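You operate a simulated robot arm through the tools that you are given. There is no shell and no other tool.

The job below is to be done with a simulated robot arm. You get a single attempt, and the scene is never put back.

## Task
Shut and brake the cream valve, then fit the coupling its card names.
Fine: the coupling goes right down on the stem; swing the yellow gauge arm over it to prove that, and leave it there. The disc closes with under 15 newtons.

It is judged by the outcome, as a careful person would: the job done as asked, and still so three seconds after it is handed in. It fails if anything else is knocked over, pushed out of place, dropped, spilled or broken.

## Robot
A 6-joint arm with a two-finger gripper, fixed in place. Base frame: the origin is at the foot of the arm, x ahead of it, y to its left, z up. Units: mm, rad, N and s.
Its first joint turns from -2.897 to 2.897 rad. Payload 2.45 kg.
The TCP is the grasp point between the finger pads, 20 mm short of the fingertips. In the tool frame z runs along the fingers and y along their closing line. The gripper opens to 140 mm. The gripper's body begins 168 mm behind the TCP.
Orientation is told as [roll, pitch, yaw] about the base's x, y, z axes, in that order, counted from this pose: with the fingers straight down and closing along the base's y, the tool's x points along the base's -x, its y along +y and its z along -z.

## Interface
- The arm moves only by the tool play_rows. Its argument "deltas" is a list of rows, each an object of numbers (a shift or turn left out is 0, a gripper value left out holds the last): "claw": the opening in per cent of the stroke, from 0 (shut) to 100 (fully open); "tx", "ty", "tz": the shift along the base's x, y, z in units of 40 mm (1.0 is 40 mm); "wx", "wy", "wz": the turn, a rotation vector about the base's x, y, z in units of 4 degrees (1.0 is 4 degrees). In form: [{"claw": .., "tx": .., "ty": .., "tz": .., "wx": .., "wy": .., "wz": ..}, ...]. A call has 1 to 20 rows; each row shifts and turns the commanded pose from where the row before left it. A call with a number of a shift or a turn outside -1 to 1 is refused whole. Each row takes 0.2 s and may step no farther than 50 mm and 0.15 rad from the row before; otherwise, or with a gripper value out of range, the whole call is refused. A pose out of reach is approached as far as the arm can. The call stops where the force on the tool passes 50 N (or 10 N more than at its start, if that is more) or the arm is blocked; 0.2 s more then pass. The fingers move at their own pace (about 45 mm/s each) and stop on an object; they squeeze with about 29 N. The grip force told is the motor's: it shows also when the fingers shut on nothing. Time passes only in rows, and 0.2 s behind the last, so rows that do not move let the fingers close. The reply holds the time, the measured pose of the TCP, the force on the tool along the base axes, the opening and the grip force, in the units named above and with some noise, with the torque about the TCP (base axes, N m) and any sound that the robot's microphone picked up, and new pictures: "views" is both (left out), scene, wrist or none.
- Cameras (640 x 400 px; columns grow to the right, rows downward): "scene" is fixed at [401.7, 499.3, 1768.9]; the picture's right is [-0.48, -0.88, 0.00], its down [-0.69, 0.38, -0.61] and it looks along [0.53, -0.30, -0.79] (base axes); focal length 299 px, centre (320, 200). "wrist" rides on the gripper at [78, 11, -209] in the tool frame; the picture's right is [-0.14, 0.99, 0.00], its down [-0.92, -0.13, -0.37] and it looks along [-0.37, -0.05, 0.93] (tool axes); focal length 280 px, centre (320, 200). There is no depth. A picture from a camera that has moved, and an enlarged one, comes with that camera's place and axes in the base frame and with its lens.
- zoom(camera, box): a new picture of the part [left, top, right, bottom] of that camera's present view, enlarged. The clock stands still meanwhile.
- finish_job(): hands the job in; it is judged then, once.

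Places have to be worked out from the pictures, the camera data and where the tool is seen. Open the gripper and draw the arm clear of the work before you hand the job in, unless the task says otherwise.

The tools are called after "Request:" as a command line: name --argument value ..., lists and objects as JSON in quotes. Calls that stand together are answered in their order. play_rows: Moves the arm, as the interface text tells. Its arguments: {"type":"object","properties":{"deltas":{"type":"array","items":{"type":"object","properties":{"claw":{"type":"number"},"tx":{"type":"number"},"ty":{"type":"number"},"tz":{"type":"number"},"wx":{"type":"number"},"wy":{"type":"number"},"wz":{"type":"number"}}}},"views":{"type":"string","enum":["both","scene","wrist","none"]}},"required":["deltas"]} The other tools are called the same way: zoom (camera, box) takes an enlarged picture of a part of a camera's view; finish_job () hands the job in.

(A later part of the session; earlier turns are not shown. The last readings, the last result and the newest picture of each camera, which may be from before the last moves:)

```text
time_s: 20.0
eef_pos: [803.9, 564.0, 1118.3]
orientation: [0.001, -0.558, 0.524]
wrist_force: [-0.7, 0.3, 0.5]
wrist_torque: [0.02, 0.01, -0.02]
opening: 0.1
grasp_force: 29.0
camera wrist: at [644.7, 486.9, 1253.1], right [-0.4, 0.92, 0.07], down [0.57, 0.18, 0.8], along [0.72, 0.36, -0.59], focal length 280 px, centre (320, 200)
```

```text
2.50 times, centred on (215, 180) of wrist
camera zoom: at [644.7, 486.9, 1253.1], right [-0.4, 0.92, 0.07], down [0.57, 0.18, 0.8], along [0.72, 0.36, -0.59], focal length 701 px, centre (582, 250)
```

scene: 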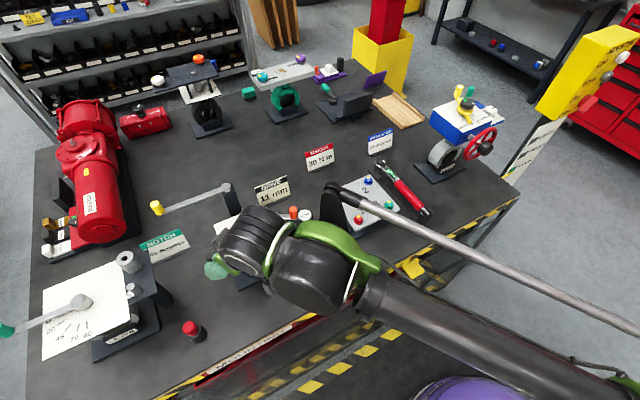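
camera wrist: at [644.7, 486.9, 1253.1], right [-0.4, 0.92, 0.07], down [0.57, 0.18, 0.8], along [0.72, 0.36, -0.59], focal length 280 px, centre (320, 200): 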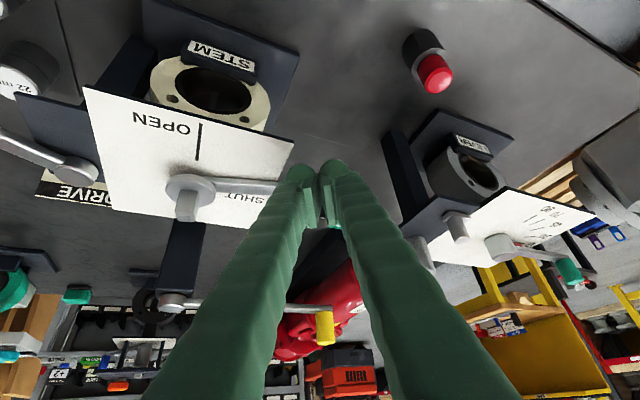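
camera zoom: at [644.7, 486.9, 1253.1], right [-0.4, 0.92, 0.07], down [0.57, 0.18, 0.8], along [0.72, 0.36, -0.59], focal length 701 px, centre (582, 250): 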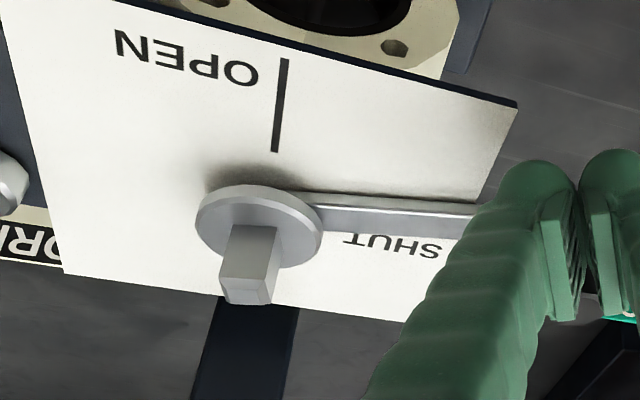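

The lever now nearly covers the SHUT line. I go on with 2 mm steps and check the force after each pair.

Request:
play_rows --deltas '[{"tx": 0.049, "ty": 0.009}, {"tx": 0.049, "ty": 0.008}]' --views "none"

Request:
play_rows --deltas '[{"tx": 0.049, "ty": 0.007}, {"tx": 0.049, "ty": 0.006}]' --views "none"

Request:
play_rows --deltas '[{"tx": 0.049, "ty": 0.005}]' --views "wrist"

Request:
zoom --camera "wrist" --box '[90, 100, 340, 260]'

```text
time_s: 20.6
eef_pos: [807.8, 565.1, 1117.1]
orientation: [0.0, -0.559, 0.525]
wrist_force: [-0.2, -0.3, 0.1]
wrist_torque: [-0.02, -0.02, 0.01]
opening: 0.2
grasp_force: 29.2
```

```text
time_s: 21.2
eef_pos: [812.0, 566.7, 1117.1]
orientation: [0.001, -0.56, 0.524]
wrist_force: [0.0, 0.0, 0.1]
wrist_torque: [-0.03, -0.02, 0.04]
opening: 0.2
grasp_force: 29.2
```

```text
time_s: 21.6
eef_pos: [813.7, 566.5, 1116.3]
orientation: [0.0, -0.56, 0.528]
wrist_force: [0.4, -0.3, 0.8]
wrist_torque: [0.02, 0.01, -0.02]
opening: 0.0
grasp_force: 29.2
camera wrist: at [654.7, 488.1, 1253.0], right [-0.4, 0.92, 0.07], down [0.57, 0.18, 0.8], along [0.72, 0.36, -0.59], focal length 280 px, centre (320, 200)
```

wrist: 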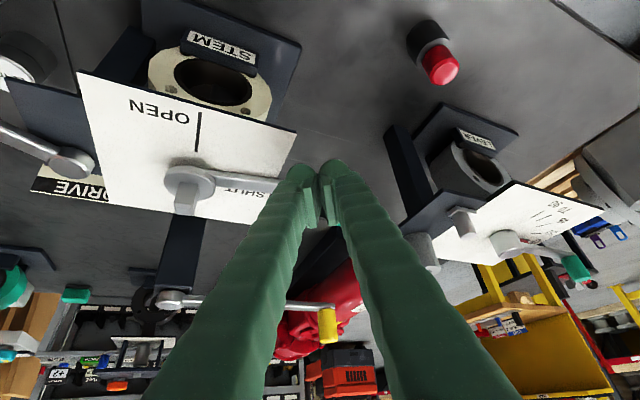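

```text
2.50 times, centred on (215, 180) of wrist
camera zoom: at [654.7, 488.1, 1253.0], right [-0.4, 0.92, 0.07], down [0.57, 0.18, 0.8], along [0.72, 0.36, -0.59], focal length 701 px, centre (582, 250)
```

zoom: 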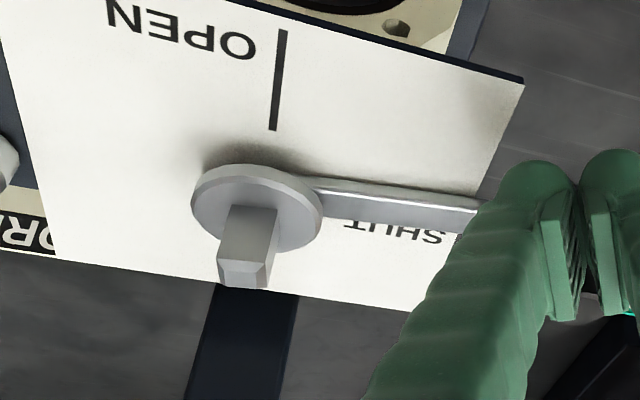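

About 6° remain by the lever's slope relative to the plate, and the force is still near zero. I continue in 1.5–2 mm steps.

Request:
play_rows --deltas '[{"tx": 0.045, "ty": 0.004}, {"tx": 0.045, "ty": 0.003}]' --views "none"

Request:
play_rows --deltas '[{"tx": 0.04, "ty": 0.002}]' --views "none"

Request:
play_rows --deltas '[{"tx": 0.04, "ty": 0.001}]' --views "wrist"

Request:
zoom --camera "wrist" --box '[90, 100, 340, 260]'

```text
time_s: 22.2
eef_pos: [818.3, 567.6, 1117.4]
orientation: [0.0, -0.56, 0.524]
wrist_force: [-1.1, -0.6, -0.5]
wrist_torque: [0.01, 0.03, 0.0]
opening: 0.0
grasp_force: 28.8
```

```text
time_s: 22.6
eef_pos: [820.9, 567.6, 1116.9]
orientation: [0.0, -0.558, 0.524]
wrist_force: [-0.6, -0.1, 0.1]
wrist_torque: [0.01, 0.02, -0.02]
opening: 0.2
grasp_force: 28.7
```

```text
time_s: 23.0
eef_pos: [820.9, 566.5, 1116.8]
orientation: [0.0, -0.559, 0.523]
wrist_force: [0.6, -0.1, 0.8]
wrist_torque: [-0.03, -0.01, 0.03]
opening: 0.1
grasp_force: 29.0
camera wrist: at [661.5, 488.3, 1252.6], right [-0.4, 0.92, 0.07], down [0.57, 0.18, 0.8], along [0.72, 0.36, -0.59], focal length 280 px, centre (320, 200)
```

wrist: 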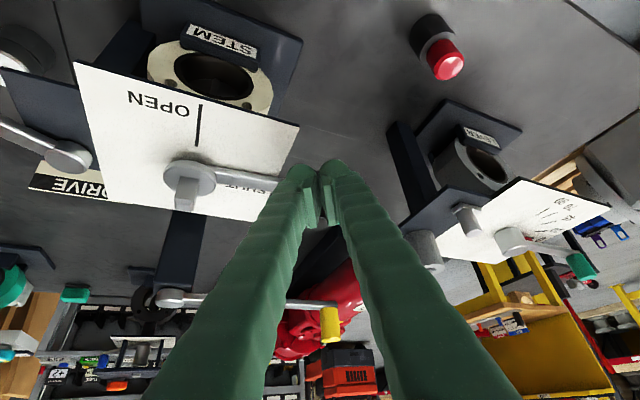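

```text
2.50 times, centred on (215, 180) of wrist
camera zoom: at [661.5, 488.3, 1252.6], right [-0.4, 0.92, 0.07], down [0.57, 0.18, 0.8], along [0.72, 0.36, -0.59], focal length 701 px, centre (582, 250)
```

zoom: 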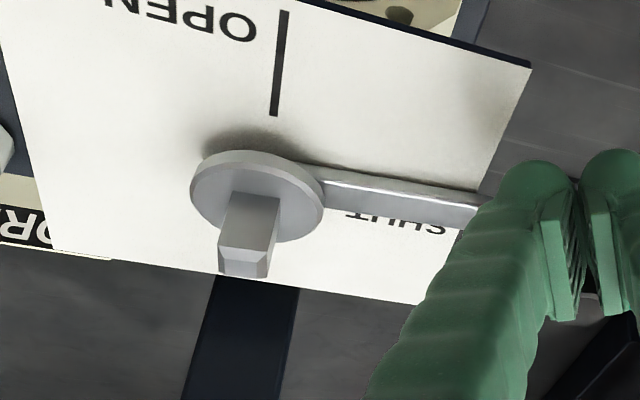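

Force is still negligible and a few degrees remain. I continue in 1 mm steps, reading after each short call.

Request:
play_rows --deltas '[{"tx": 0.025}, {"tx": 0.025}]' --views "none"

```text
time_s: 23.6
eef_pos: [822.6, 566.7, 1116.8]
orientation: [0.0, -0.558, 0.525]
wrist_force: [-0.4, -0.8, 0.9]
wrist_torque: [0.0, 0.02, -0.01]
opening: 0.1
grasp_force: 28.8
```

Request:
play_rows --deltas '[{"tx": 0.025}, {"tx": 0.025}]' --views "none"

```text
time_s: 24.2
eef_pos: [826.3, 568.2, 1118.0]
orientation: [0.001, -0.557, 0.524]
wrist_force: [-0.4, -1.5, -0.1]
wrist_torque: [-0.03, 0.03, -0.02]
opening: 0.2
grasp_force: 29.3
```

Forces are still around 1 N at x ≈ 826. I go on another 2 mm and look again.

Request:
play_rows --deltas '[{"tx": 0.025}, {"tx": 0.025}]' --views "wrist"

Request:
zoom --camera "wrist" --box '[90, 100, 340, 260]'

```text
time_s: 24.8
eef_pos: [827.0, 567.0, 1117.7]
orientation: [0.0, -0.559, 0.523]
wrist_force: [-1.9, -1.4, -1.2]
wrist_torque: [0.01, 0.01, 0.0]
opening: 0.0
grasp_force: 29.8
camera wrist: at [667.5, 488.9, 1253.1], right [-0.4, 0.92, 0.07], down [0.57, 0.18, 0.8], along [0.72, 0.36, -0.59], focal length 280 px, centre (320, 200)
```

wrist: 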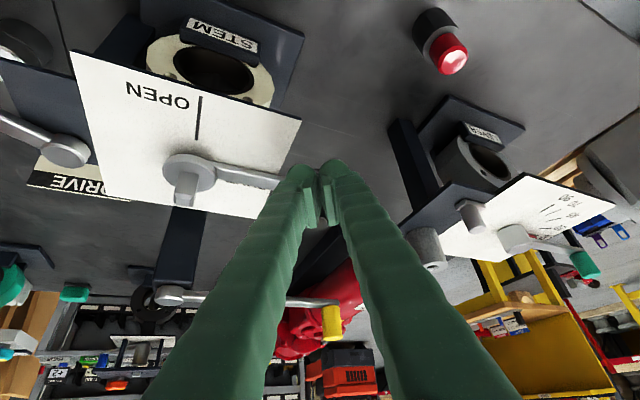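

```text
2.50 times, centred on (215, 180) of wrist
camera zoom: at [667.5, 488.9, 1253.1], right [-0.4, 0.92, 0.07], down [0.57, 0.18, 0.8], along [0.72, 0.36, -0.59], focal length 701 px, centre (582, 250)
```

zoom: 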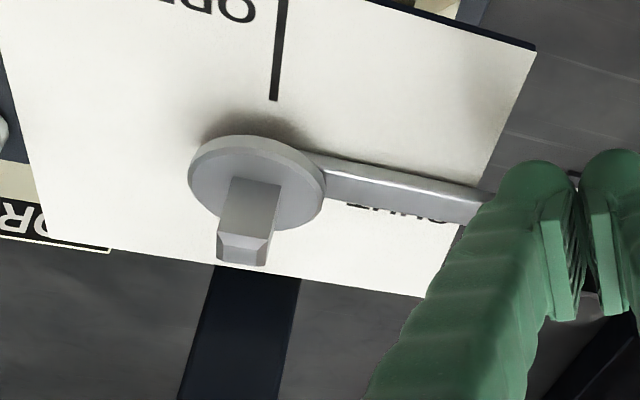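

The lever is nearly parallel to the plate's edge, with about 2–3 N now. I continue 1 mm at a time.

Request:
play_rows --deltas '[{"tx": 0.025}]' --views "none"

```text
time_s: 25.2
eef_pos: [826.7, 568.3, 1118.2]
orientation: [0.001, -0.558, 0.526]
wrist_force: [-4.9, -1.9, 0.4]
wrist_torque: [0.02, 0.0, -0.01]
opening: 0.0
grasp_force: 28.6
```

Force rose to about 5 N without advance, so the disc is seating. I add half a millimetre and look.

Request:
play_rows --deltas '[{"tx": 0.0125}]' --views "wrist"

Request:
zoom --camera "wrist" --box '[90, 100, 340, 260]'

Request:
zoom --camera "scene" --box '[170, 180, 290, 280]'

```text
time_s: 25.6
eef_pos: [827.1, 567.0, 1117.0]
orientation: [0.0, -0.558, 0.524]
wrist_force: [-8.5, -4.7, -1.0]
wrist_torque: [-0.02, 0.05, -0.02]
opening: 0.1
grasp_force: 28.1
camera wrist: at [668.4, 488.8, 1253.2], right [-0.4, 0.92, 0.07], down [0.57, 0.18, 0.8], along [0.72, 0.36, -0.59], focal length 280 px, centre (320, 200)
```

wrist: 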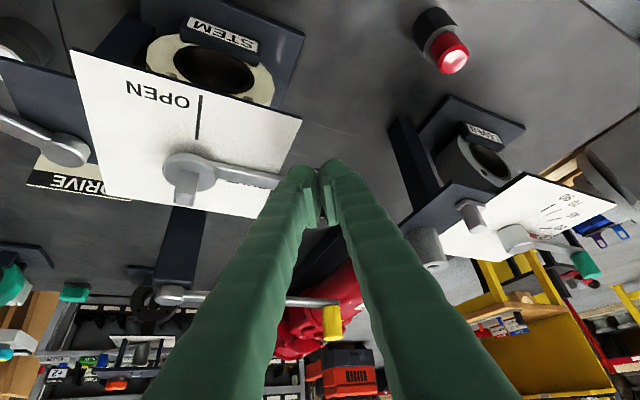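

```text
2.50 times, centred on (215, 180) of wrist
camera zoom: at [668.4, 488.8, 1253.2], right [-0.4, 0.92, 0.07], down [0.57, 0.18, 0.8], along [0.72, 0.36, -0.59], focal length 701 px, centre (582, 250)
```

zoom: 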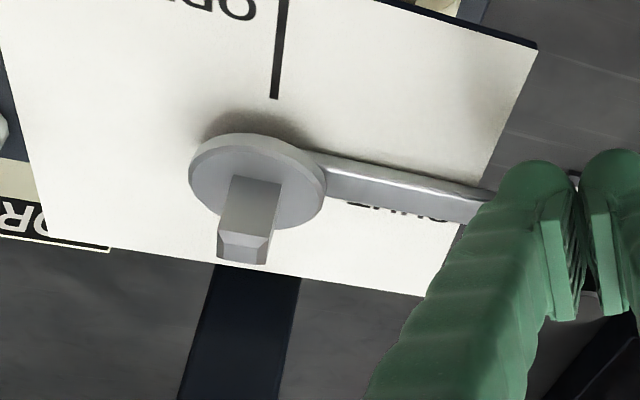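

```text
4.00 times, centred on (230, 230) of scene
camera zoom: at [401.7, 499.3, 1768.9], right [-0.48, -0.88, 0.0], down [-0.69, 0.38, -0.61], along [0.53, -0.3, -0.79], focal length 1197 px, centre (680, 80)
```

zoom: 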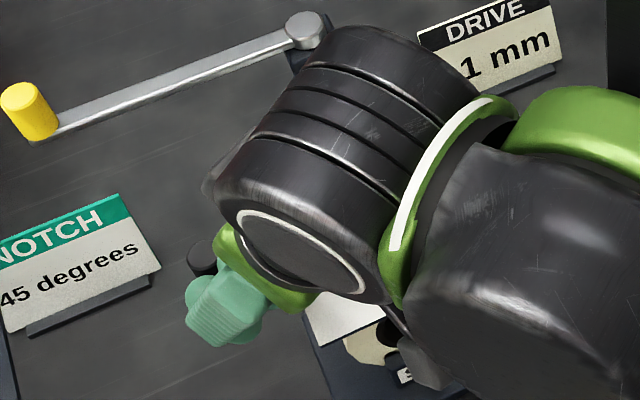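

The lever has hit a firm stop at about 10 N (under the 15 N limit) and lines up with the plate's y edge. I back off along -x and check that it stays there.

Request:
play_rows --deltas '[{"tx": -0.1, "ty": -0.05}, {"tx": -0.5, "ty": -0.3}, {"tx": -0.9, "ty": -0.4}, {"tx": -0.9, "ty": -0.4, "tz": 0.3}, {"tx": -0.9, "ty": -0.4, "tz": 0.5}]' --views "both"

Request:
zoom --camera "scene" --box '[180, 180, 300, 290]'

Request:
zoom --camera "wrist" --box '[200, 100, 420, 260]'

```text
time_s: 26.8
eef_pos: [696.3, 506.4, 1151.1]
orientation: [-0.002, -0.56, 0.524]
wrist_force: [-0.3, 0.7, -0.3]
wrist_torque: [-0.05, 0.05, 0.0]
opening: 0.0
grasp_force: 29.1
camera wrist: at [536.9, 427.9, 1286.4], right [-0.39, 0.92, 0.07], down [0.57, 0.18, 0.8], along [0.72, 0.36, -0.59], focal length 280 px, centre (320, 200)
```

scene: 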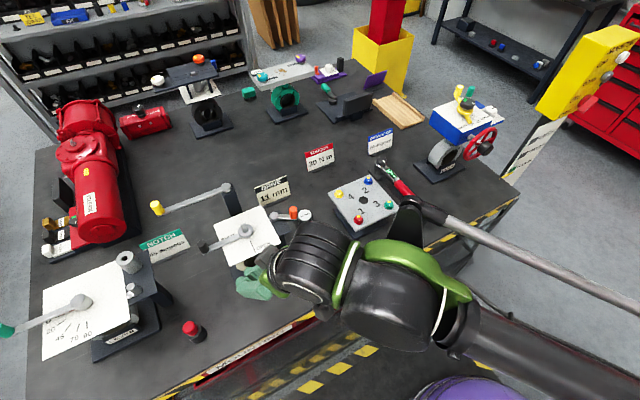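
wrist: 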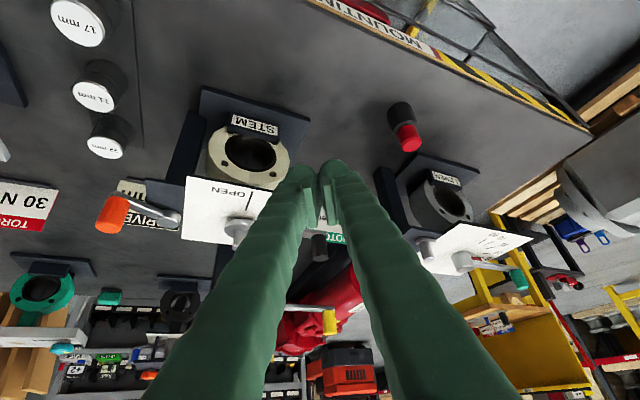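

```text
3.64 times, centred on (240, 235) of scene
camera zoom: at [401.7, 499.3, 1768.9], right [-0.48, -0.88, 0.0], down [-0.69, 0.38, -0.61], along [0.53, -0.3, -0.79], focal length 1088 px, centre (611, 73)
```

zoom: 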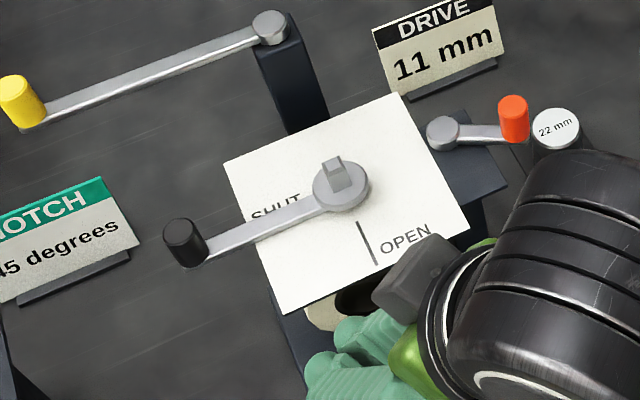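

```text
2.50 times, centred on (310, 180) of wrist
camera zoom: at [536.9, 427.9, 1286.4], right [-0.39, 0.92, 0.07], down [0.57, 0.18, 0.8], along [0.72, 0.36, -0.59], focal length 701 px, centre (345, 250)
```

zoom: 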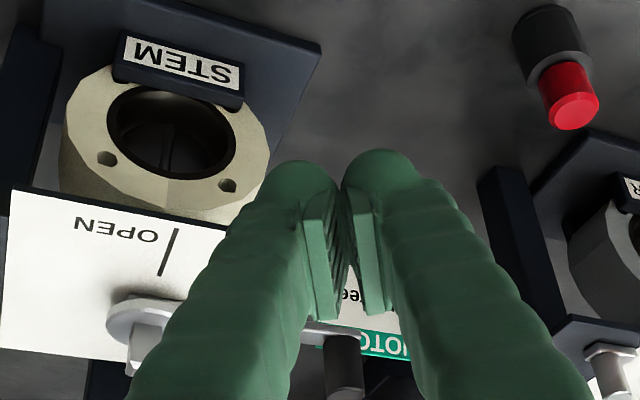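

The lever stays on SHUT, square with the plate. Now the brake: orange knob ≈ (841, 338) with top ≈ 1125, pivot ≈ (868, 385). I bring the tool above it, yawed 60° so the fingers straddle the knob along its swing, opening about 45 mm.

Request:
play_rows --deltas '[{"claw": 34, "tx": 0.2, "ty": -0.3, "tz": 0.5, "wz": 0.94}, {"tx": 0.49, "ty": -0.557, "tz": 0.2, "wz": 0.94}, {"tx": 0.49, "ty": -0.557, "tz": 0.2, "wz": 0.94}, {"tx": 0.49, "ty": -0.557, "tz": 0.2, "wz": 0.94}, {"tx": 0.49, "ty": -0.557, "tz": 0.1, "wz": 0.94}, {"tx": 0.49, "ty": -0.557, "tz": 0.1, "wz": 0.94}, {"tx": 0.49, "ty": -0.557, "wz": 0.94}, {"tx": 0.49, "ty": -0.557, "wz": 0.94}]' --views "both"

Request:
zoom --camera "wrist" --box '[220, 100, 440, 260]'

Request:
zoom --camera "scene" --box '[230, 170, 350, 280]'

```text
time_s: 28.6
eef_pos: [841.3, 337.0, 1203.0]
orientation: [0.001, -0.557, 1.05]
wrist_force: [-0.1, 1.0, 0.0]
wrist_torque: [-0.01, -0.06, -0.02]
opening: 47.6
grasp_force: 0.1
camera wrist: at [742.9, 189.9, 1337.9], right [-0.8, 0.59, 0.07], down [0.4, 0.44, 0.8], along [0.44, 0.67, -0.59], focal length 280 px, centre (320, 200)
```

scene: 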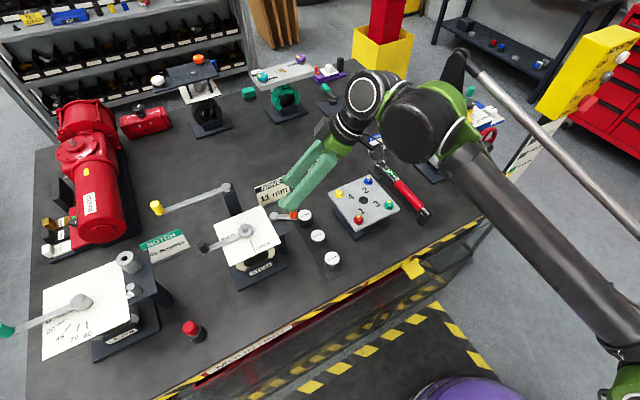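
wrist: 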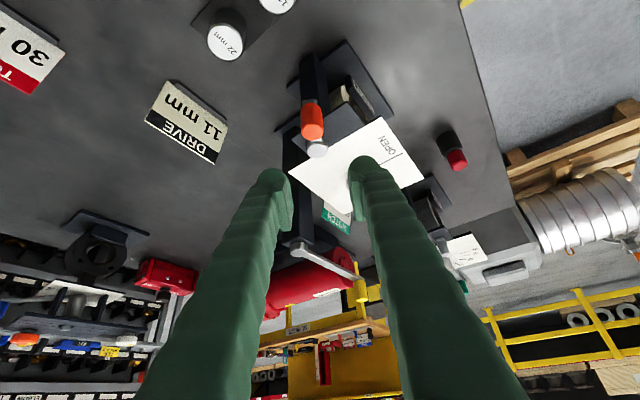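

```text
2.50 times, centred on (330, 180) of wrist
camera zoom: at [742.9, 189.9, 1337.9], right [-0.8, 0.59, 0.07], down [0.4, 0.44, 0.8], along [0.44, 0.67, -0.59], focal length 701 px, centre (295, 250)
```

zoom: 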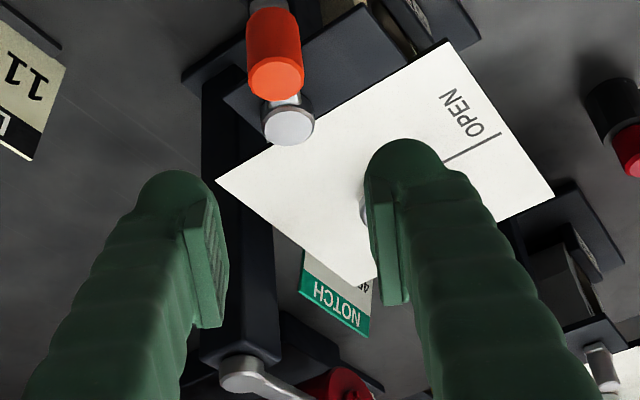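

```text
3.64 times, centred on (290, 225) of scene
camera zoom: at [401.7, 499.3, 1768.9], right [-0.48, -0.88, 0.0], down [-0.69, 0.38, -0.61], along [0.53, -0.3, -0.79], focal length 1088 px, centre (429, 109)
```

zoom: 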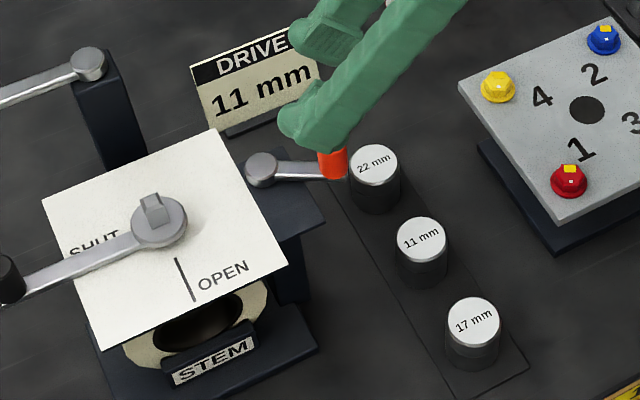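

The knob triangulates to (841, 337), just under the TCP, so the fingers will straddle it. I lower around it in steps.

Request:
play_rows --deltas '[{"tz": -0.7}, {"tz": -0.7}, {"tz": -0.4}, {"tz": -0.325}]' --views "both"

Request:
zoom --camera "wrist" --box '[220, 100, 440, 260]'

Request:
zoom --camera "scene" --box '[230, 170, 350, 280]'

```text
time_s: 29.6
eef_pos: [842.2, 336.3, 1116.1]
orientation: [0.0, -0.559, 1.049]
wrist_force: [-0.7, 0.4, 1.1]
wrist_torque: [-0.02, 0.01, 0.04]
opening: 47.4
grasp_force: 0.0
camera wrist: at [744.4, 189.8, 1252.2], right [-0.8, 0.59, 0.07], down [0.4, 0.44, 0.8], along [0.44, 0.67, -0.59], focal length 280 px, centre (320, 200)
```

scene: 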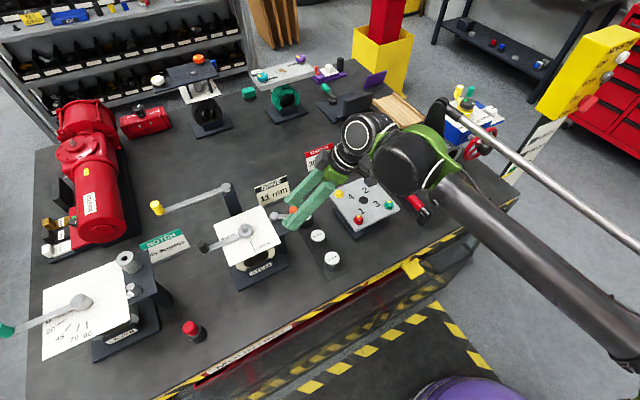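
wrist: 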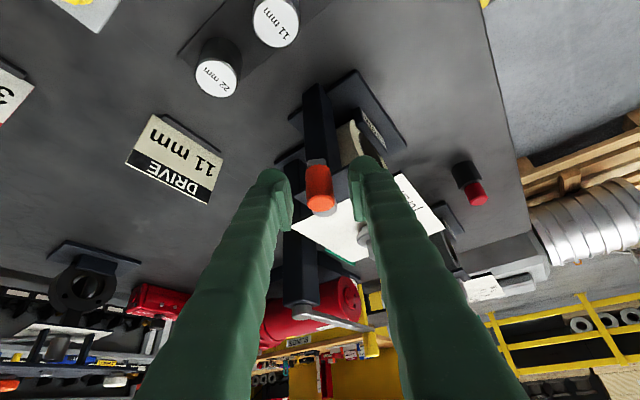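

```text
2.50 times, centred on (330, 180) of wrist
camera zoom: at [744.4, 189.8, 1252.2], right [-0.8, 0.59, 0.07], down [0.4, 0.44, 0.8], along [0.44, 0.67, -0.59], focal length 701 px, centre (295, 250)
```

zoom: 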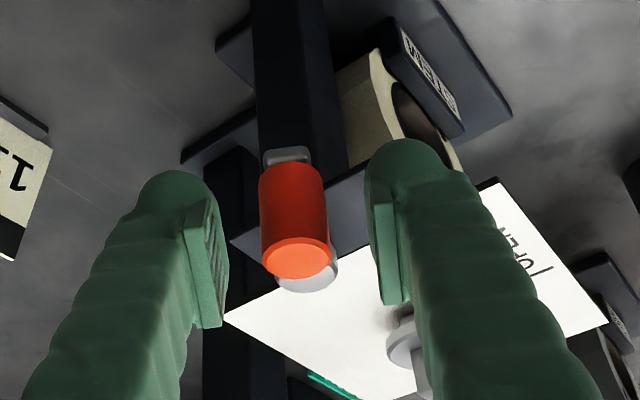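

```text
3.64 times, centred on (290, 225) of scene
camera zoom: at [401.7, 499.3, 1768.9], right [-0.48, -0.88, 0.0], down [-0.69, 0.38, -0.61], along [0.53, -0.3, -0.79], focal length 1088 px, centre (429, 109)
```

zoom: 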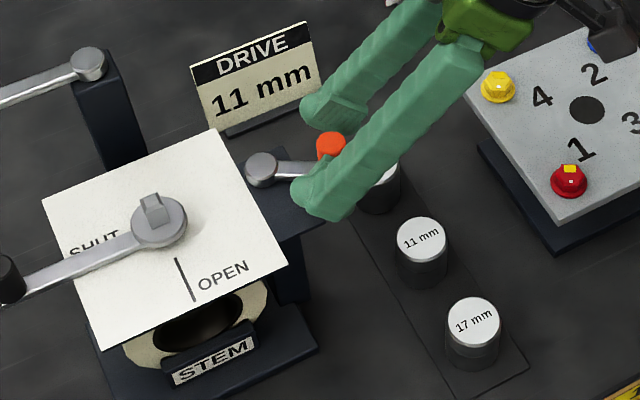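

The orange knob sits cleanly between the fingers. I test the brake's direction gently, first moving towards (-0.87, +0.5), i.e. clockwise from above.

Request:
play_rows --deltas '[{"tx": -0.108, "ty": 0.0625}, {"tx": -0.108, "ty": 0.0625}, {"tx": -0.043, "ty": 0.025}]' --views "none"

Request:
play_rows --deltas '[{"tx": -0.043, "ty": 0.025}]' --views "wrist"

```text
time_s: 30.4
eef_pos: [832.0, 342.8, 1117.5]
orientation: [-0.001, -0.559, 1.05]
wrist_force: [-0.7, 0.0, 0.7]
wrist_torque: [-0.04, -0.01, -0.01]
opening: 47.3
grasp_force: 0.0
```

```text
time_s: 30.8
eef_pos: [830.0, 342.9, 1116.9]
orientation: [0.001, -0.559, 1.048]
wrist_force: [2.7, 0.2, -0.2]
wrist_torque: [0.0, -0.04, 0.02]
opening: 49.5
grasp_force: 0.2
camera wrist: at [731.8, 196.2, 1252.4], right [-0.8, 0.59, 0.07], down [0.4, 0.44, 0.8], along [0.44, 0.67, -0.59], focal length 280 px, centre (320, 200)
```

wrist: 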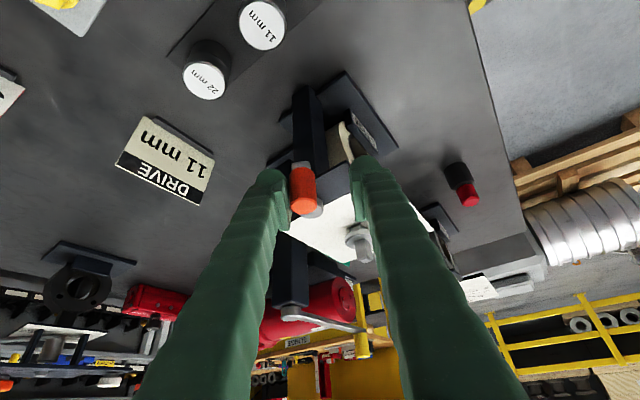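

Contact on the left finger with ~2.7 N. I go 2 mm further to see whether the arm turns or resists.

Request:
play_rows --deltas '[{"tx": -0.043, "ty": 0.025}]' --views "wrist"

Request:
zoom --camera "wrist" --box '[220, 100, 440, 260]'

```text
time_s: 31.2
eef_pos: [828.6, 344.6, 1115.6]
orientation: [0.0, -0.558, 1.048]
wrist_force: [2.0, -1.5, 1.8]
wrist_torque: [-0.02, -0.06, -0.03]
opening: 49.4
grasp_force: 1.6
camera wrist: at [729.9, 197.0, 1251.9], right [-0.8, 0.59, 0.07], down [0.4, 0.44, 0.8], along [0.44, 0.67, -0.59], focal length 280 px, centre (320, 200)
```

wrist: 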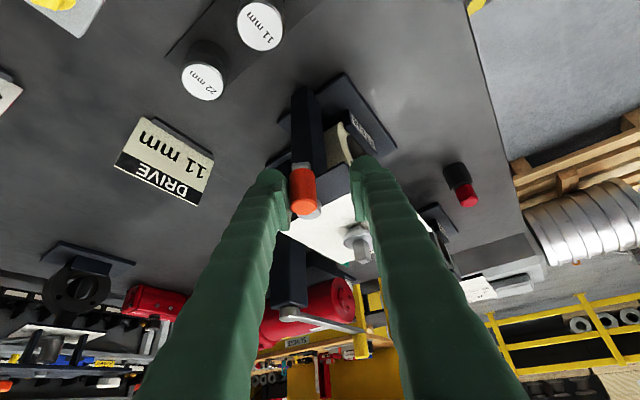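

```text
2.50 times, centred on (330, 180) of wrist
camera zoom: at [729.9, 197.0, 1251.9], right [-0.8, 0.59, 0.07], down [0.4, 0.44, 0.8], along [0.44, 0.67, -0.59], focal length 701 px, centre (295, 250)
```

zoom: 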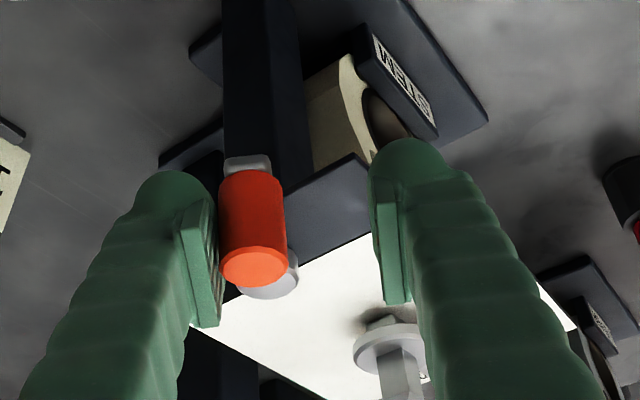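

The knob now computes to about (838.6, 337.8), roughly 3 mm along, with only ~2.5 N. I continue in that direction and check.

Request:
play_rows --deltas '[{"tx": -0.065, "ty": 0.0375}, {"tx": -0.065, "ty": 0.0375}]' --views "wrist"

Request:
zoom --camera "wrist" --box '[220, 100, 440, 260]'

```text
time_s: 31.8
eef_pos: [823.8, 348.4, 1116.8]
orientation: [0.0, -0.558, 1.049]
wrist_force: [1.7, -2.3, -1.3]
wrist_torque: [-0.02, -0.01, -0.01]
opening: 49.5
grasp_force: 0.6
camera wrist: at [724.5, 200.5, 1252.1], right [-0.8, 0.59, 0.07], down [0.4, 0.44, 0.8], along [0.44, 0.67, -0.59], focal length 280 px, centre (320, 200)
```

wrist: 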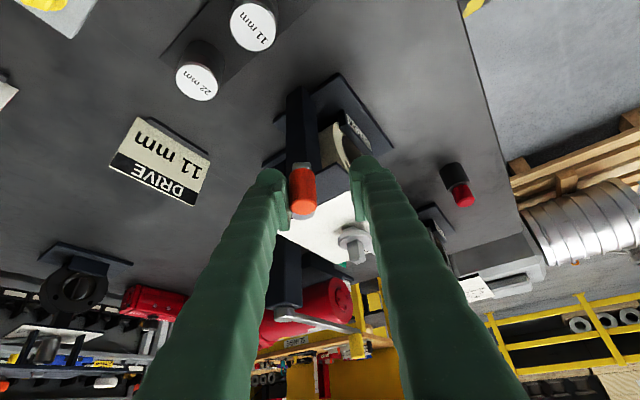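

```text
2.50 times, centred on (330, 180) of wrist
camera zoom: at [724.5, 200.5, 1252.1], right [-0.8, 0.59, 0.07], down [0.4, 0.44, 0.8], along [0.44, 0.67, -0.59], focal length 701 px, centre (295, 250)
```

zoom: 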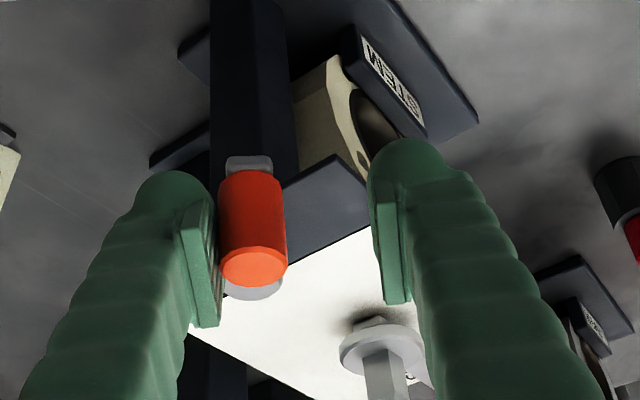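

The brake arm follows clockwise at ~3 N; it has turned about 9°. I follow its arc (pivot (869, 385), radius 56), turning the tool along with it, watching the force.

Request:
play_rows --deltas '[{"tx": -0.065, "ty": 0.085, "wz": -1}, {"tx": -0.055, "ty": 0.085, "wz": -1}, {"tx": -0.045, "ty": 0.09, "wz": -1}]' --views "wrist"

Request:
zoom --camera "wrist" --box '[220, 100, 440, 260]'

```text
time_s: 32.6
eef_pos: [816.4, 359.3, 1116.6]
orientation: [0.0, -0.557, 0.84]
wrist_force: [1.0, -0.1, -0.2]
wrist_torque: [-0.01, 0.0, 0.0]
opening: 48.4
grasp_force: 0.7
camera wrist: at [688.8, 234.7, 1251.7], right [-0.66, 0.75, 0.07], down [0.49, 0.35, 0.8], along [0.57, 0.56, -0.59], focal length 280 px, centre (320, 200)
```

wrist: 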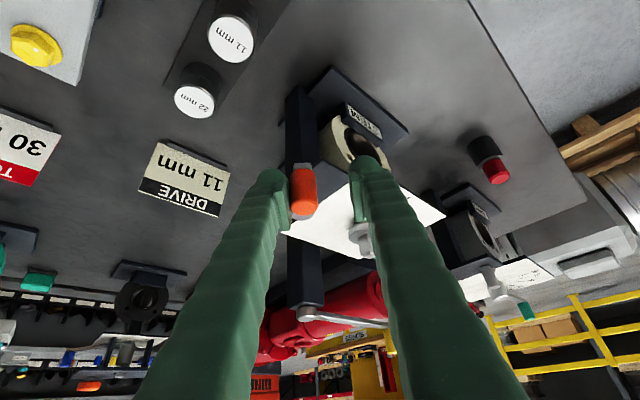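

```text
2.50 times, centred on (330, 180) of wrist
camera zoom: at [688.8, 234.7, 1251.7], right [-0.66, 0.75, 0.07], down [0.49, 0.35, 0.8], along [0.57, 0.56, -0.59], focal length 701 px, centre (295, 250)
```

zoom: 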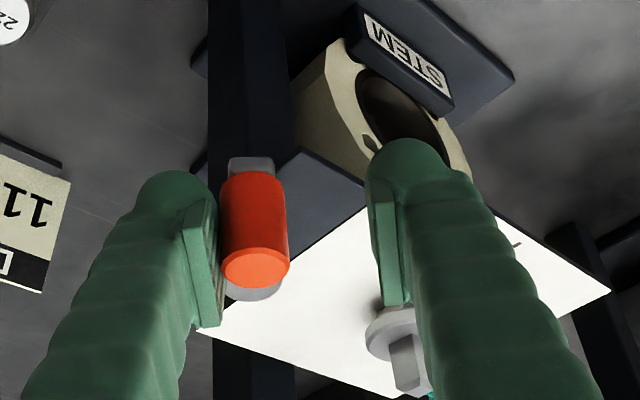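

The brake arm continues to follow at low force (~40° tool yaw frame, arm near 220°). I continue the arc.

Request:
play_rows --deltas '[{"tx": -0.042, "ty": 0.09, "wz": -1}, {"tx": -0.035, "ty": 0.095, "wz": -1}, {"tx": -0.028, "ty": 0.095, "wz": -1}]' --views "none"

Request:
play_rows --deltas '[{"tx": -0.02, "ty": 0.0975, "wz": -1}, {"tx": -0.015, "ty": 0.1, "wz": -1}]' --views "wrist"

Request:
zoom --camera "wrist" --box '[220, 100, 440, 260]'

```text
time_s: 33.4
eef_pos: [812.3, 370.9, 1117.2]
orientation: [0.002, -0.558, 0.628]
wrist_force: [1.6, -0.9, -0.3]
wrist_torque: [0.01, 0.0, 0.05]
opening: 48.7
grasp_force: 0.9
```

```text
time_s: 34.0
eef_pos: [810.8, 376.2, 1116.9]
orientation: [0.001, -0.56, 0.489]
wrist_force: [1.3, -1.4, -0.7]
wrist_torque: [0.05, -0.01, 0.02]
opening: 48.7
grasp_force: 1.3
camera wrist: at [648.5, 304.4, 1252.4], right [-0.36, 0.93, 0.07], down [0.58, 0.16, 0.8], along [0.73, 0.33, -0.59], focal length 280 px, centre (320, 200)
```

wrist: 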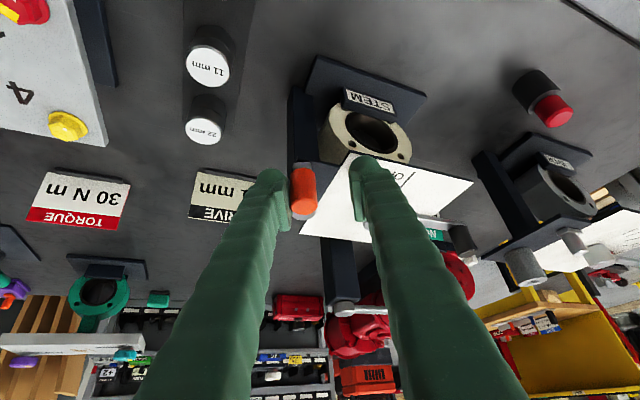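

```text
2.50 times, centred on (330, 180) of wrist
camera zoom: at [648.5, 304.4, 1252.4], right [-0.36, 0.93, 0.07], down [0.58, 0.16, 0.8], along [0.73, 0.33, -0.59], focal length 701 px, centre (295, 250)
```

zoom: 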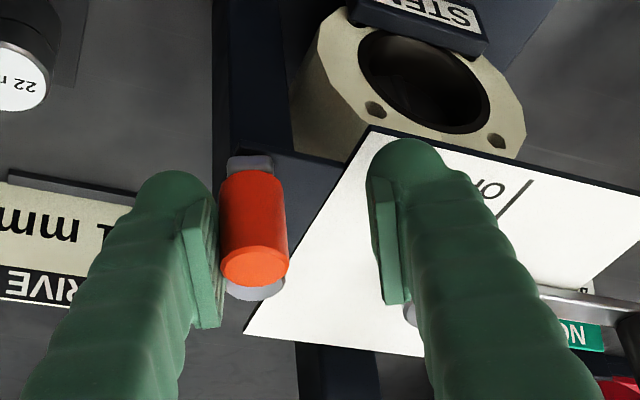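

Request:
play_rows --deltas '[{"tx": -0.01, "ty": 0.1, "wz": -1}, {"tx": 0.0, "ty": 0.1, "wz": -1}]' --views "none"

Request:
play_rows --deltas '[{"tx": 0.0075, "ty": 0.1, "wz": -1}, {"tx": 0.0125, "ty": 0.1, "wz": -1}]' --views "both"

Request:
zoom --camera "wrist" --box '[220, 100, 440, 260]'

Request:
zoom --camera "scene" --box '[230, 170, 350, 280]'

```text
time_s: 34.6
eef_pos: [809.5, 385.5, 1117.1]
orientation: [0.001, -0.558, 0.35]
wrist_force: [-0.1, -0.4, -0.7]
wrist_torque: [-0.02, 0.03, 0.0]
opening: 48.5
grasp_force: 0.6
```

```text
time_s: 35.2
eef_pos: [811.0, 393.2, 1116.0]
orientation: [0.0, -0.559, 0.211]
wrist_force: [0.2, -3.1, 0.5]
wrist_torque: [-0.01, 0.01, 0.01]
opening: 49.0
grasp_force: 0.4
camera wrist: at [634.7, 368.0, 1252.1], right [-0.09, 0.99, 0.07], down [0.6, 0.0, 0.8], along [0.8, 0.12, -0.59], focal length 280 px, centre (320, 200)
```

scene: 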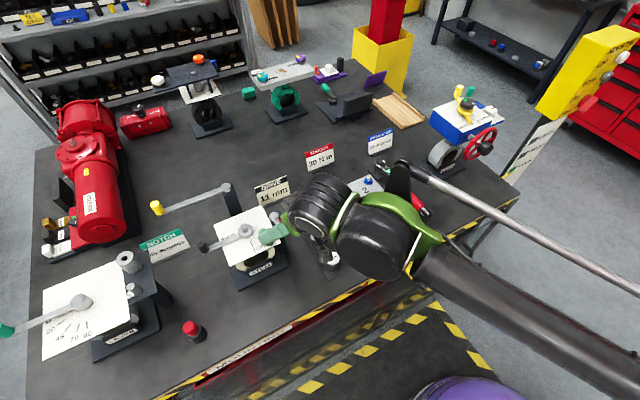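
wrist: 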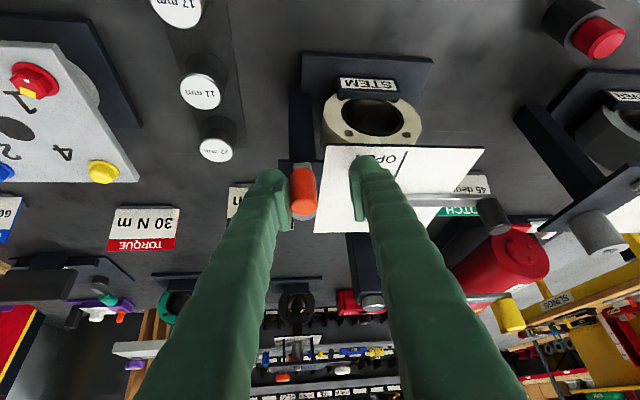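

```text
2.50 times, centred on (330, 180) of wrist
camera zoom: at [634.7, 368.0, 1252.1], right [-0.09, 0.99, 0.07], down [0.6, 0.0, 0.8], along [0.8, 0.12, -0.59], focal length 701 px, centre (295, 250)
```

zoom: 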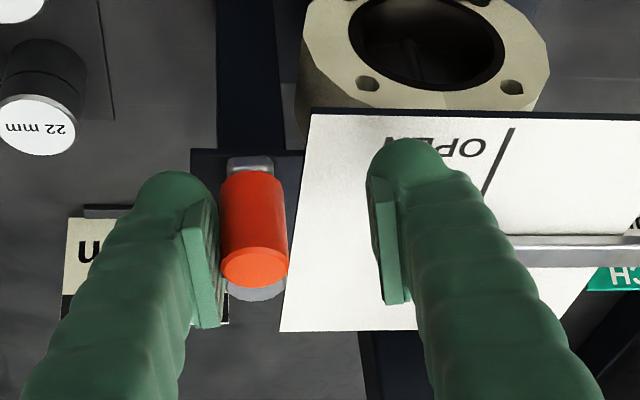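

```text
3.64 times, centred on (290, 225) of scene
camera zoom: at [401.7, 499.3, 1768.9], right [-0.48, -0.88, 0.0], down [-0.69, 0.38, -0.61], along [0.53, -0.3, -0.79], focal length 1088 px, centre (429, 109)
```

zoom: 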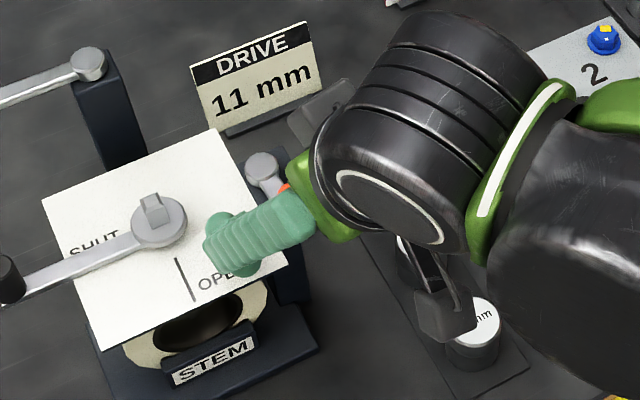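

The brake arm now points about -x, parallel to the plate edge, with ~3 N. I press on in small 2 mm steps to find its stop.

Request:
play_rows --deltas '[{"tx": 0.005, "ty": 0.05, "wz": -0.5}]' --views "none"

```text
time_s: 35.6
eef_pos: [810.2, 395.3, 1116.0]
orientation: [-0.001, -0.558, 0.176]
wrist_force: [-0.4, -2.2, -0.3]
wrist_torque: [0.01, 0.02, -0.01]
opening: 48.8
grasp_force: 1.0
```

Request:
play_rows --deltas '[{"tx": 0.01, "ty": 0.05, "wz": -0.5}, {"tx": 0.01, "ty": 0.05, "wz": -0.5}]' --views "wrist"

Request:
zoom --camera "wrist" --box '[220, 100, 440, 260]'

```text
time_s: 36.2
eef_pos: [811.2, 400.0, 1116.4]
orientation: [0.001, -0.559, 0.104]
wrist_force: [2.7, -4.5, -0.8]
wrist_torque: [-0.03, -0.04, 0.05]
opening: 50.9
grasp_force: 2.9
camera wrist: at [633.7, 392.0, 1252.4], right [0.01, 1.0, 0.07], down [0.6, -0.07, 0.8], along [0.8, 0.03, -0.6], focal length 280 px, centre (320, 200)
```

wrist: 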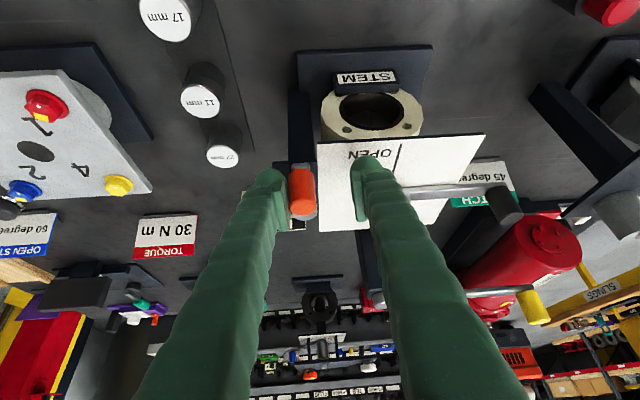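

```text
2.50 times, centred on (330, 180) of wrist
camera zoom: at [633.7, 392.0, 1252.4], right [0.01, 1.0, 0.07], down [0.6, -0.07, 0.8], along [0.8, 0.03, -0.6], focal length 701 px, centre (295, 250)
```

zoom: 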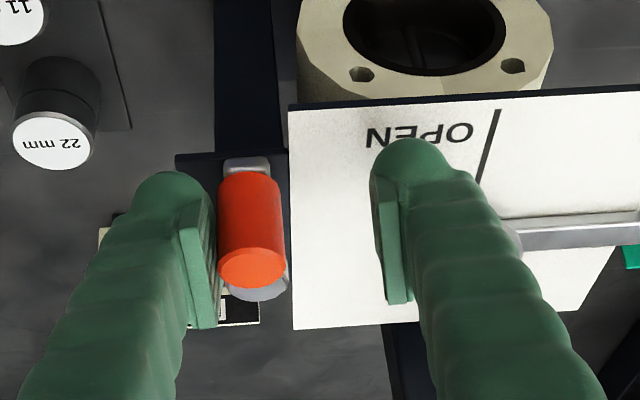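

The knob is now at about 181° (pointing -x) and the force has risen to 5 N with the finger being pushed back, suggesting the stop at 180°. I press 1–2 mm more to confirm.

Request:
play_rows --deltas '[{"ty": 0.04}]' --views "none"

```text
time_s: 36.6
eef_pos: [812.0, 400.2, 1116.2]
orientation: [-0.001, -0.557, 0.107]
wrist_force: [-1.9, -9.8, -1.5]
wrist_torque: [0.02, 0.01, -0.12]
opening: 53.5
grasp_force: 4.4
```

It stops firmly at about 10 N, so the brake is at its end. I back off to centre the knob between the fingers and rise straight up.

Request:
play_rows --deltas '[{"ty": -0.08}, {"ty": -0.2}, {"tz": 0.5}, {"tz": 0.8}, {"tz": 0.8}, {"tz": 0.6, "tx": -0.8}, {"tx": -0.9}, {"tx": -0.9, "ty": 0.3}]' --views "both"

Request:
zoom --camera "wrist" --box '[220, 100, 440, 260]'

Request:
zoom --camera "scene" --box '[200, 170, 320, 280]'

```text
time_s: 38.4
eef_pos: [708.2, 402.1, 1224.8]
orientation: [-0.001, -0.559, 0.106]
wrist_force: [1.2, 0.1, 0.2]
wrist_torque: [-0.03, 0.04, 0.01]
opening: 47.5
grasp_force: 0.0
camera wrist: at [530.4, 395.7, 1362.1], right [0.01, 1.0, 0.07], down [0.6, -0.06, 0.8], along [0.8, 0.04, -0.59], focal length 280 px, centre (320, 200)
```

scene: 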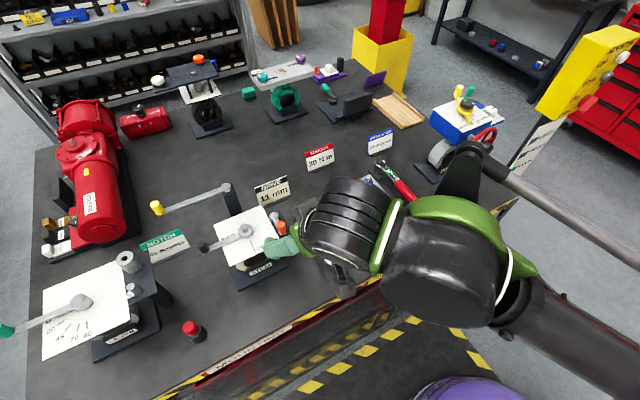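
wrist: 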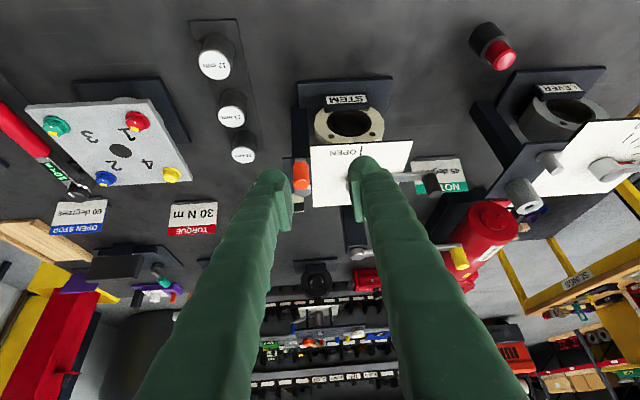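

```text
2.50 times, centred on (330, 180) of wrist
camera zoom: at [530.4, 395.7, 1362.1], right [0.01, 1.0, 0.07], down [0.6, -0.06, 0.8], along [0.8, 0.04, -0.59], focal length 701 px, centre (295, 250)
```

zoom: 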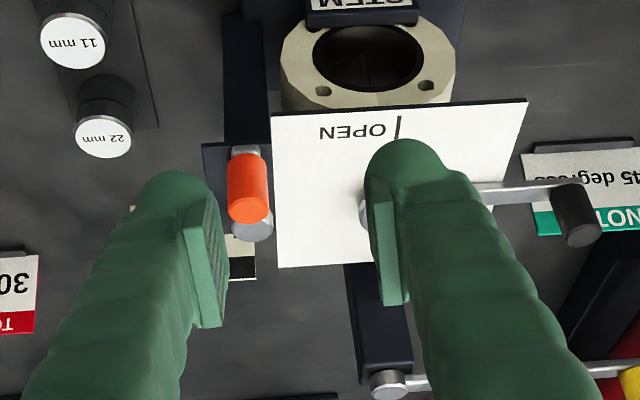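

```text
3.64 times, centred on (260, 225) of scene
camera zoom: at [401.7, 499.3, 1768.9], right [-0.48, -0.88, 0.0], down [-0.69, 0.38, -0.61], along [0.53, -0.3, -0.79], focal length 1088 px, centre (538, 109)
```

zoom: 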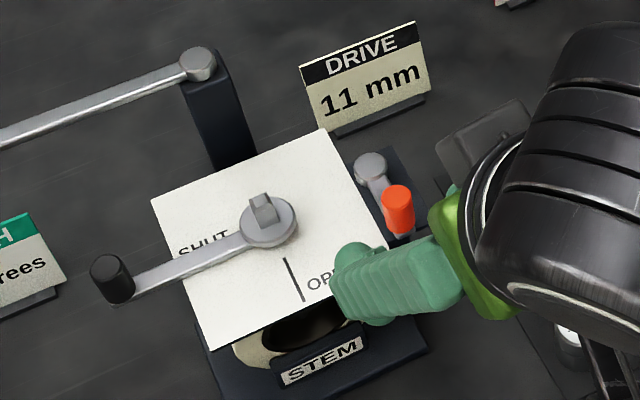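

The brake arm stays against its stop beside the plate. To make sure the brake really holds, I go straddle the lever knob (about (862, 580)) with the same 60° yaw and test it very lightly.

Request:
play_rows --deltas '[{"tx": 0.275, "ty": 0.318, "tz": -0.13, "wz": 0.964}, {"tx": 0.275, "ty": 0.318, "tz": -0.13, "wz": 0.964}, {"tx": 0.275, "ty": 0.318, "tz": -0.13, "wz": 0.964}, {"tx": 0.275, "ty": 0.318, "tz": -0.13, "wz": 0.964}, {"tx": 0.275, "ty": 0.318, "tz": -0.13, "wz": 0.964}, {"tx": 0.275, "ty": 0.318, "tz": -0.13, "wz": 0.964}, {"tx": 0.275, "ty": 0.318, "tz": -0.13, "wz": 0.964}, {"tx": 0.275, "ty": 0.318, "tz": -0.13, "wz": 0.964}, {"tx": 0.275, "ty": 0.318, "tz": -0.13, "wz": 0.964}, {"tx": 0.275, "ty": 0.318, "tz": -0.13, "wz": 0.964}, {"tx": 0.275, "ty": 0.318, "tz": -0.13, "wz": 0.964}, {"tx": 0.275, "ty": 0.318, "tz": -0.13, "wz": 0.964}, {"tx": 0.275, "ty": 0.318, "tz": -0.13, "wz": 0.964}, {"tx": 0.275, "ty": 0.318, "tz": -0.13, "wz": 0.964}]' --views "both"

Request:
zoom --camera "wrist" --box '[220, 100, 440, 260]'

Request:
zoom --camera "scene" --box '[180, 170, 300, 280]'

```text
time_s: 41.4
eef_pos: [861.6, 579.3, 1152.4]
orientation: [0.0, -0.559, 1.05]
wrist_force: [0.0, -1.1, 0.6]
wrist_torque: [0.01, -0.04, 0.01]
opening: 47.4
grasp_force: 0.1
camera wrist: at [763.8, 431.7, 1288.5], right [-0.8, 0.59, 0.07], down [0.4, 0.44, 0.8], along [0.44, 0.67, -0.59], focal length 280 px, centre (320, 200)
```

scene: 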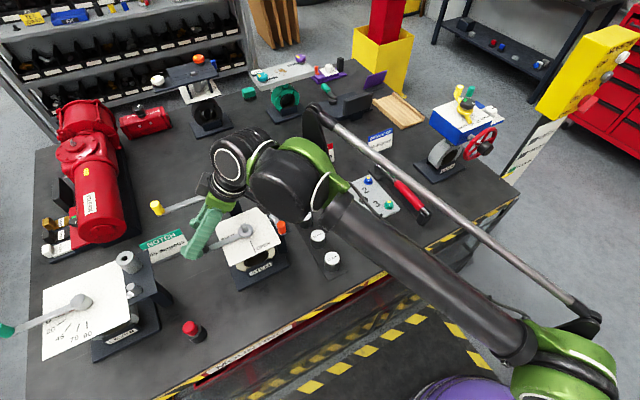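
wrist: 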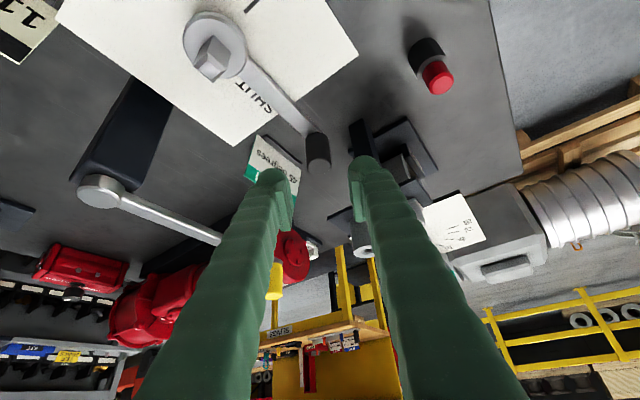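

```text
2.50 times, centred on (330, 180) of wrist
camera zoom: at [763.8, 431.7, 1288.5], right [-0.8, 0.59, 0.07], down [0.4, 0.44, 0.8], along [0.44, 0.67, -0.59], focal length 701 px, centre (295, 250)
```

zoom: 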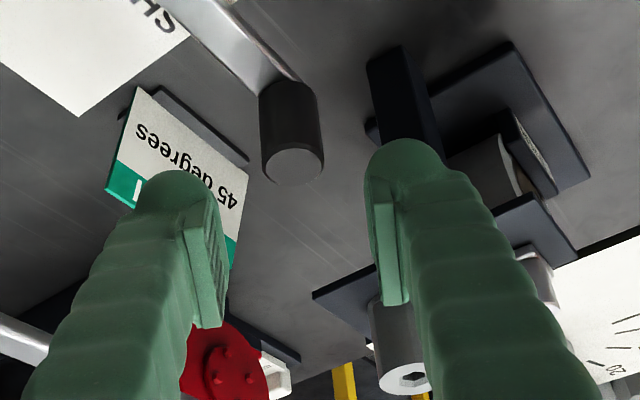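

```text
3.64 times, centred on (240, 225) of scene
camera zoom: at [401.7, 499.3, 1768.9], right [-0.48, -0.88, 0.0], down [-0.69, 0.38, -0.61], along [0.53, -0.3, -0.79], focal length 1088 px, centre (611, 109)
```

zoom: 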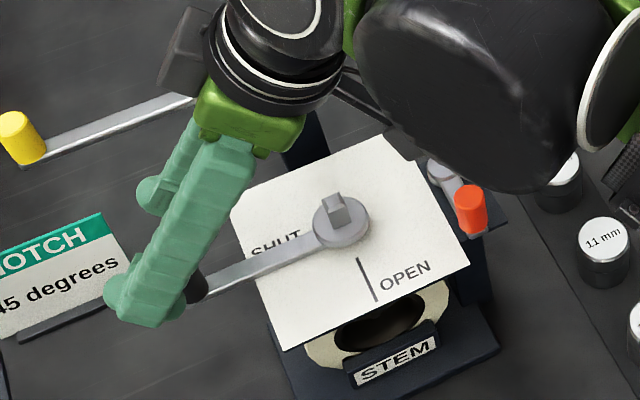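

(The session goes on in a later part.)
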